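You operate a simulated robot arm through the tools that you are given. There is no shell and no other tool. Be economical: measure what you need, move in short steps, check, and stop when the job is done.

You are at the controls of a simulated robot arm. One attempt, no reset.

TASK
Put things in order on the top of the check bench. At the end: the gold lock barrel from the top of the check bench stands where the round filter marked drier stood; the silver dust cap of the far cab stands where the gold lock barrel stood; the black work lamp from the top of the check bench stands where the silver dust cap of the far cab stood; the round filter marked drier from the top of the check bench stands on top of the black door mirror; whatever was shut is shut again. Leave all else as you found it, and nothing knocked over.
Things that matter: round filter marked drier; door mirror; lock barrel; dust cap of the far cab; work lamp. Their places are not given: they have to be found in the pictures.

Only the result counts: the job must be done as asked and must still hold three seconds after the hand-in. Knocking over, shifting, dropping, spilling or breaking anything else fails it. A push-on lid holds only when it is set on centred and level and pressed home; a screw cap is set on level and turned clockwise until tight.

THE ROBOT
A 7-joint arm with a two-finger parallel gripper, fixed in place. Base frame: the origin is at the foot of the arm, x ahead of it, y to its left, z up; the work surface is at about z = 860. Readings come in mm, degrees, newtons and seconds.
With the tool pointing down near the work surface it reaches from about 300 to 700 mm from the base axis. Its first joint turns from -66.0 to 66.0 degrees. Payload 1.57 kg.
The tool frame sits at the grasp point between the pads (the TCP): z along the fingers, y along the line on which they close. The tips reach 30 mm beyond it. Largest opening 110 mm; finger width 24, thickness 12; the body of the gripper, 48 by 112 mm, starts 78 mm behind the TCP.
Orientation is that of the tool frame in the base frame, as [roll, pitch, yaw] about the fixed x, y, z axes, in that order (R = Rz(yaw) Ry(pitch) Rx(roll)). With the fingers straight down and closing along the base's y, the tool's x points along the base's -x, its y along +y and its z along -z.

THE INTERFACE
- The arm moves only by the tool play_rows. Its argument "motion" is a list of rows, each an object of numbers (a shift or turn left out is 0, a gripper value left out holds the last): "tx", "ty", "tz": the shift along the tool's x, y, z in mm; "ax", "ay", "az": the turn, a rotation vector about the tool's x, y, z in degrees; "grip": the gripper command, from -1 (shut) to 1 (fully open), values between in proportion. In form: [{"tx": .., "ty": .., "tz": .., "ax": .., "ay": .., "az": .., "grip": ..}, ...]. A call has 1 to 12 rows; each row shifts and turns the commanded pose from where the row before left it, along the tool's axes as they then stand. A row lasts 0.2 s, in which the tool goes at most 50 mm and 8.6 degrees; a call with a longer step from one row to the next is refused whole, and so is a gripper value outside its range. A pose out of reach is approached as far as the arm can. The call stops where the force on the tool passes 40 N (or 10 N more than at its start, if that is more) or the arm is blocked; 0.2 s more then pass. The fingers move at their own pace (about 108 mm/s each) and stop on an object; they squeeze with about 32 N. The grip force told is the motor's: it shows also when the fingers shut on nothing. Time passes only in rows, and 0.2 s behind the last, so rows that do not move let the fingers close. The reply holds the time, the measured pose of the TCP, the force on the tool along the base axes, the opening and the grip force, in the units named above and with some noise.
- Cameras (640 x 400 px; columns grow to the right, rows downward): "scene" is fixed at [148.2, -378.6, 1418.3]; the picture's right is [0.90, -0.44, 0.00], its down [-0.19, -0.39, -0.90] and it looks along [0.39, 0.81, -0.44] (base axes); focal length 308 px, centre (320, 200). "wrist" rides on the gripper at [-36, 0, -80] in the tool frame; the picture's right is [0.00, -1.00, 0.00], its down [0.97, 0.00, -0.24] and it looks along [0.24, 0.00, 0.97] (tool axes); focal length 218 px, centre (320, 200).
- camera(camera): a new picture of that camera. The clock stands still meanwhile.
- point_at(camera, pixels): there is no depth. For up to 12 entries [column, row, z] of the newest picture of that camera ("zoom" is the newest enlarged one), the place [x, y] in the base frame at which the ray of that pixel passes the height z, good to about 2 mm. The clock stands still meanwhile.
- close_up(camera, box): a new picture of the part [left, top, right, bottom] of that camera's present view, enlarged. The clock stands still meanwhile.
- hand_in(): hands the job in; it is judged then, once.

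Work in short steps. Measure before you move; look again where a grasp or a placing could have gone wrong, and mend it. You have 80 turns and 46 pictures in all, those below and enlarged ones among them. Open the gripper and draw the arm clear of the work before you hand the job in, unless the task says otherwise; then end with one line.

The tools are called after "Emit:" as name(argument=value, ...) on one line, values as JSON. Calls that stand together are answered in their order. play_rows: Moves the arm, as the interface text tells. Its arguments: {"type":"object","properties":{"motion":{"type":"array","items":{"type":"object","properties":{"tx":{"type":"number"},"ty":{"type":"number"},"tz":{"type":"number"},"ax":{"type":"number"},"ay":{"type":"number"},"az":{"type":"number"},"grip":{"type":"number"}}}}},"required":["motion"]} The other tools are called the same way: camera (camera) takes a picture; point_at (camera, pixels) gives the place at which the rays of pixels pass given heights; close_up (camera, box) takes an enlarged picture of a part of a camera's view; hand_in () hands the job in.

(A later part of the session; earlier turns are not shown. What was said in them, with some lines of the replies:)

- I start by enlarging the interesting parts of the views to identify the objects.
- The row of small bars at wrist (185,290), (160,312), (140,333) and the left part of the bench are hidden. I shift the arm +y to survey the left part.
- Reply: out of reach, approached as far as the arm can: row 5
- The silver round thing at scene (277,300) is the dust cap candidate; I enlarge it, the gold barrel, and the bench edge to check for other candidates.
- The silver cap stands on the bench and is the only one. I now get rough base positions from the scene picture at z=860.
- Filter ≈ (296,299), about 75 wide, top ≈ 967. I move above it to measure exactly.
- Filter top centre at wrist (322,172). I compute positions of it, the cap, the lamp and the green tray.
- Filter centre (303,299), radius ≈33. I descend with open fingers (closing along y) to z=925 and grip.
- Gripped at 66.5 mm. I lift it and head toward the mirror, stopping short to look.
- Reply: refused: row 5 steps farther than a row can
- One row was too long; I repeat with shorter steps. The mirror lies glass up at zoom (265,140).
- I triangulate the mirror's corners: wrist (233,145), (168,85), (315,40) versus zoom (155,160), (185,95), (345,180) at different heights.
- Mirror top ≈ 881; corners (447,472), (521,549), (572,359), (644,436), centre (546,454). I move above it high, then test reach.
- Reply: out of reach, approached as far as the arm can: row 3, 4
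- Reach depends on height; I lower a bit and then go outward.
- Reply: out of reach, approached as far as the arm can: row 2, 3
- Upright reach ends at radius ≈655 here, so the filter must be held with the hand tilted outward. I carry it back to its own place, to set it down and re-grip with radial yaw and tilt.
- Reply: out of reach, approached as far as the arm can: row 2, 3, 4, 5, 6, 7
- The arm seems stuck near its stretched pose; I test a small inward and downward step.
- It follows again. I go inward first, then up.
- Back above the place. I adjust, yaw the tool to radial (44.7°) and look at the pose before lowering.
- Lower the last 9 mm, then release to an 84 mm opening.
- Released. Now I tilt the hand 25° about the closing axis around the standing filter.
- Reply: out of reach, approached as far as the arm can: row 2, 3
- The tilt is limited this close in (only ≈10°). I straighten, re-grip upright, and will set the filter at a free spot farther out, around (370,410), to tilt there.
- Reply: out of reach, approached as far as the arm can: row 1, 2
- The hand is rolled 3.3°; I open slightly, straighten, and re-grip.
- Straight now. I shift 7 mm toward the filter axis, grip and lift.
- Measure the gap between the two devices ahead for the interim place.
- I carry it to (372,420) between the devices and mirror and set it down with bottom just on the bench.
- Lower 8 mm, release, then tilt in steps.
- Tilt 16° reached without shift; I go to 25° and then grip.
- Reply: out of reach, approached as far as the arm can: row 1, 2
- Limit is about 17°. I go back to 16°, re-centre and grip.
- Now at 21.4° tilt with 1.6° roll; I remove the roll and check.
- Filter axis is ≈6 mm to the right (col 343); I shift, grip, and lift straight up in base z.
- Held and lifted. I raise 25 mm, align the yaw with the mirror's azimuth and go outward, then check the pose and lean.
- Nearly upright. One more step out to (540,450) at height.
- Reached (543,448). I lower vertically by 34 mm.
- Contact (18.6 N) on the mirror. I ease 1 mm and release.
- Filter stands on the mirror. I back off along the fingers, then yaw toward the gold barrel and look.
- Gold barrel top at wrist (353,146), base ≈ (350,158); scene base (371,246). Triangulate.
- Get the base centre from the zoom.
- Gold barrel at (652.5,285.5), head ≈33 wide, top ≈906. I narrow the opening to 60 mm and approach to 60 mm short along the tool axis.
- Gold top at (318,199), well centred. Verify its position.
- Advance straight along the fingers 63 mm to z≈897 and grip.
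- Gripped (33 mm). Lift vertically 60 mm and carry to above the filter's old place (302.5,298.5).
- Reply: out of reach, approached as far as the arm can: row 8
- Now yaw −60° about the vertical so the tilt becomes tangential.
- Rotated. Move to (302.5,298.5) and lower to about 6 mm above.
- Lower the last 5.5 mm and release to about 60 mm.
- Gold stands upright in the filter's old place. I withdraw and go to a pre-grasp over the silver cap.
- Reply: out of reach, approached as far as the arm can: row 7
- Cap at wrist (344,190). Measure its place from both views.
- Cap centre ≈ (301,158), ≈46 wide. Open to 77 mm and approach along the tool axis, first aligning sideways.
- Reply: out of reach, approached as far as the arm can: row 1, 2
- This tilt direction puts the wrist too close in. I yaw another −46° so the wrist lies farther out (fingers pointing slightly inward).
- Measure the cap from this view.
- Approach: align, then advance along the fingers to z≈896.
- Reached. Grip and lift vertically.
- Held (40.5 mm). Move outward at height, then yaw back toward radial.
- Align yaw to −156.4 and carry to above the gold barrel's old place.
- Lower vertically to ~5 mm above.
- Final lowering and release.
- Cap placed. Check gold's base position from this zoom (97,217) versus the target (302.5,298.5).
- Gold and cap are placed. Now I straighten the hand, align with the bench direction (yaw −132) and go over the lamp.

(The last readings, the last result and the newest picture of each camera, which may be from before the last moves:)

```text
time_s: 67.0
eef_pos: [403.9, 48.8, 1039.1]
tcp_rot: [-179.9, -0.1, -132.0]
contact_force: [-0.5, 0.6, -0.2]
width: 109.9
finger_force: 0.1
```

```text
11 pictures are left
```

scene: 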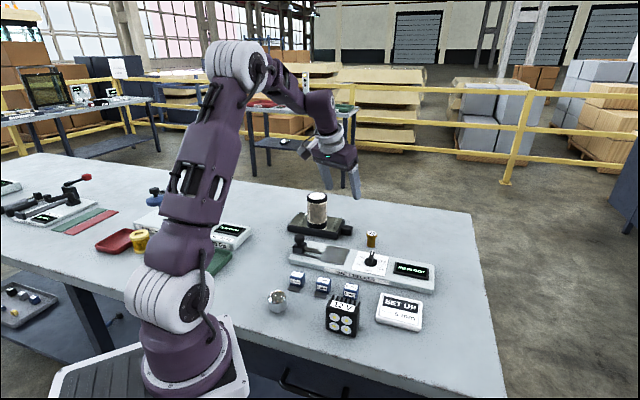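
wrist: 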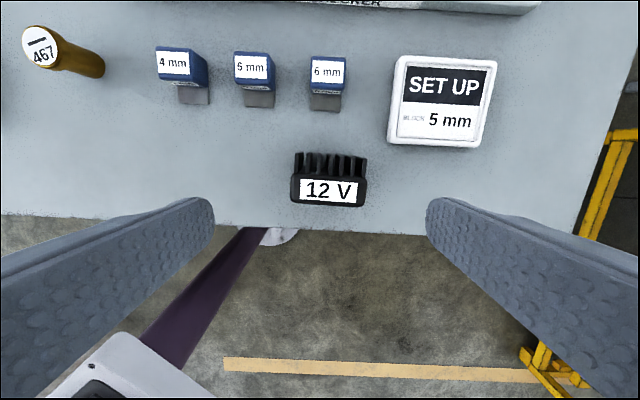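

Lamp is aligned; cols 290–367, rows 152–208. Measure its corners.

Emit:
point_at(camera="wrist", pixels=[[291, 205, 900], [365, 206, 900], [296, 155, 920], [367, 158, 920], [329, 190, 910], [329, 170, 920], [400, 145, 870], [326, 108, 862], [290, 205, 860], [365, 206, 860]])

Emit:
point_at(camera="zoom", pixels=[[282, 375, 860], [362, 397, 860], [378, 358, 860], [282, 312, 915], [293, 290, 925], [362, 328, 915]])

```text
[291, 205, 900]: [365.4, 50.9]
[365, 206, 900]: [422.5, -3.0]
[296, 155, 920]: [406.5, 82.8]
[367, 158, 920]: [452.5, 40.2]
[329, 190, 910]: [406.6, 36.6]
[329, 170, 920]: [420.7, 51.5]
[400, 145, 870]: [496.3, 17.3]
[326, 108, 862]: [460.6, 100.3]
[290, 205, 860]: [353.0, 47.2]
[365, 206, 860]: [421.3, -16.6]
```

```text
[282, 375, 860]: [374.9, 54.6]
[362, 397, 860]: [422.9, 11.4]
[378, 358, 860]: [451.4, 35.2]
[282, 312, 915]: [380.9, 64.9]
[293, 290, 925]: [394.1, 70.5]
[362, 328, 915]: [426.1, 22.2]
```

Lamp centre ≈ (410,45), 65 wide. I descend with open fingers to z≈893 and grip.

Emit:
play_rows(motion=[{"ty": -7, "tz": 20}, {"tz": 40}, {"tz": 40}, {"tz": 30}, {"tz": 16}, {}, {"grip": -1}, {}, {}])

Emit:
camera(camera="wrist")

```text
time_s: 69.0
eef_pos: [411.7, 42.9, 893.0]
tcp_rot: [-179.9, 0.0, -132.0]
contact_force: [-0.3, -0.5, -2.9]
width: 69.9
finger_force: 32.0
```

```text
10 pictures are left
```

wrist: 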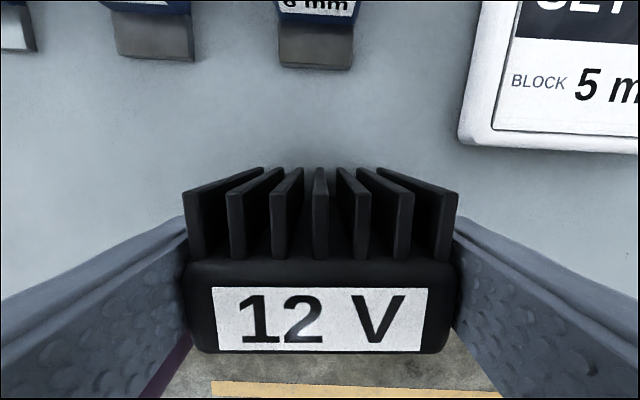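

Gripped (70 mm). Lift 70 mm and carry along the bench front to the cap's old place.

Emit:
play_rows(motion=[{"tz": -10}, {"tz": -30}, {"tz": -30}, {"tx": -2.9, "ty": 39.8}, {"tx": -2.9, "ty": 39.8}, {"tx": -2.9, "ty": 39.8}, {"tx": -2.8, "ty": 39.9}, {}, {"tz": 35}, {"tz": 25}, {}])

```text
time_s: 71.4
eef_pos: [301.5, 158.4, 902.6]
tcp_rot: [-179.9, -0.1, -131.9]
contact_force: [0.0, -1.0, -3.4]
width: 69.7
finger_force: 32.4
```

Lower 9.3 mm and release.

Emit:
play_rows(motion=[{"tz": 6}, {"tz": 3.2}, {}, {"grip": 0.4}, {"grip": 0.7}, {}, {}])

Emit:
camera(camera="wrist")

```text
time_s: 73.0
eef_pos: [300.8, 159.3, 893.2]
tcp_rot: [-179.9, 0.0, -132.0]
contact_force: [-0.8, 0.0, -0.4]
width: 93.5
finger_force: 0.1
```

```text
9 pictures are left
```

wrist: 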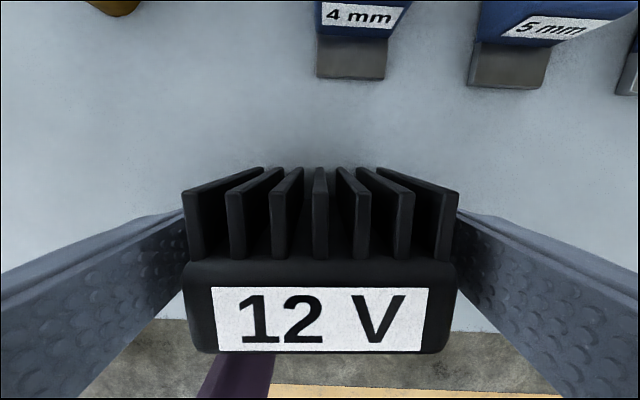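

Released and standing. I raise the hand straight up, clear of everything, and take a final look.

Emit:
play_rows(motion=[{"tz": -40}, {"tz": -45}, {"tz": -45}, {"tz": -45}, {"tz": -45}, {"ty": 40}, {"ty": 40}, {"ty": 40}, {}, {}])

Emit:
close_up(camera="scene", box=[230, 180, 450, 338])

Emit:
camera(camera="scene")

Emit:
camera(camera="wrist")

```text
time_s: 75.2
eef_pos: [210.7, 241.1, 1111.0]
tcp_rot: [-179.9, 0.0, -131.9]
contact_force: [0.1, 0.5, -0.6]
width: 93.4
finger_force: 0.0
```

```text
2.53 times, centred on (340, 259) of scene
```

zoom: 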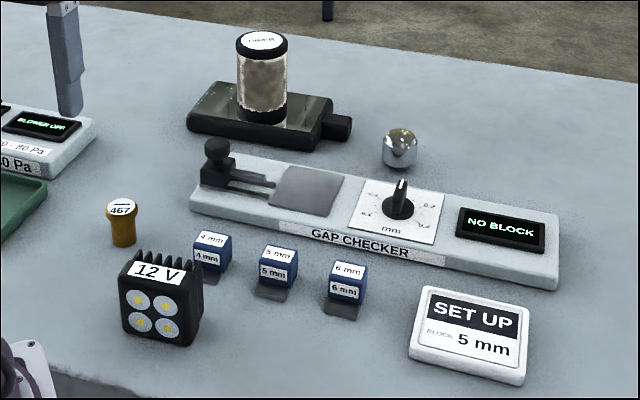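

```text
7 pictures are left
```

scene: 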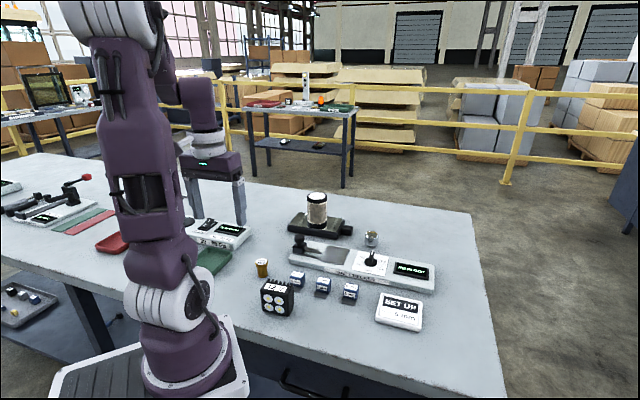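

```text
6 pictures are left
```

wrist: 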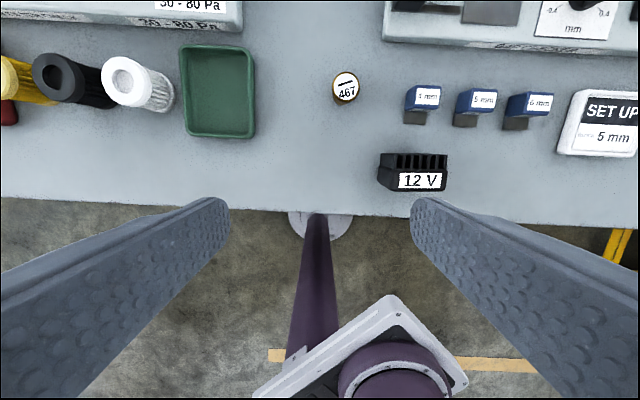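

All five objects stand in their places: filter on the mirror, cap in the gold barrel's place, gold in the filter's place, lamp in the cap's place. Nothing else has moved, the displays are unchanged, and the arm is clear with the gripper open. I hand in.

Emit:
hand_in()

```text
The job is handed in.
```

The job is handed in: the drier filter is on the door mirror, the lock barrel in the filter's place, the dust cap in the barrel's place and the work lamp in the cap's place. I took the only silver cap visible on the bench as the "dust cap of the far cab", since nothing in the pictures named it.
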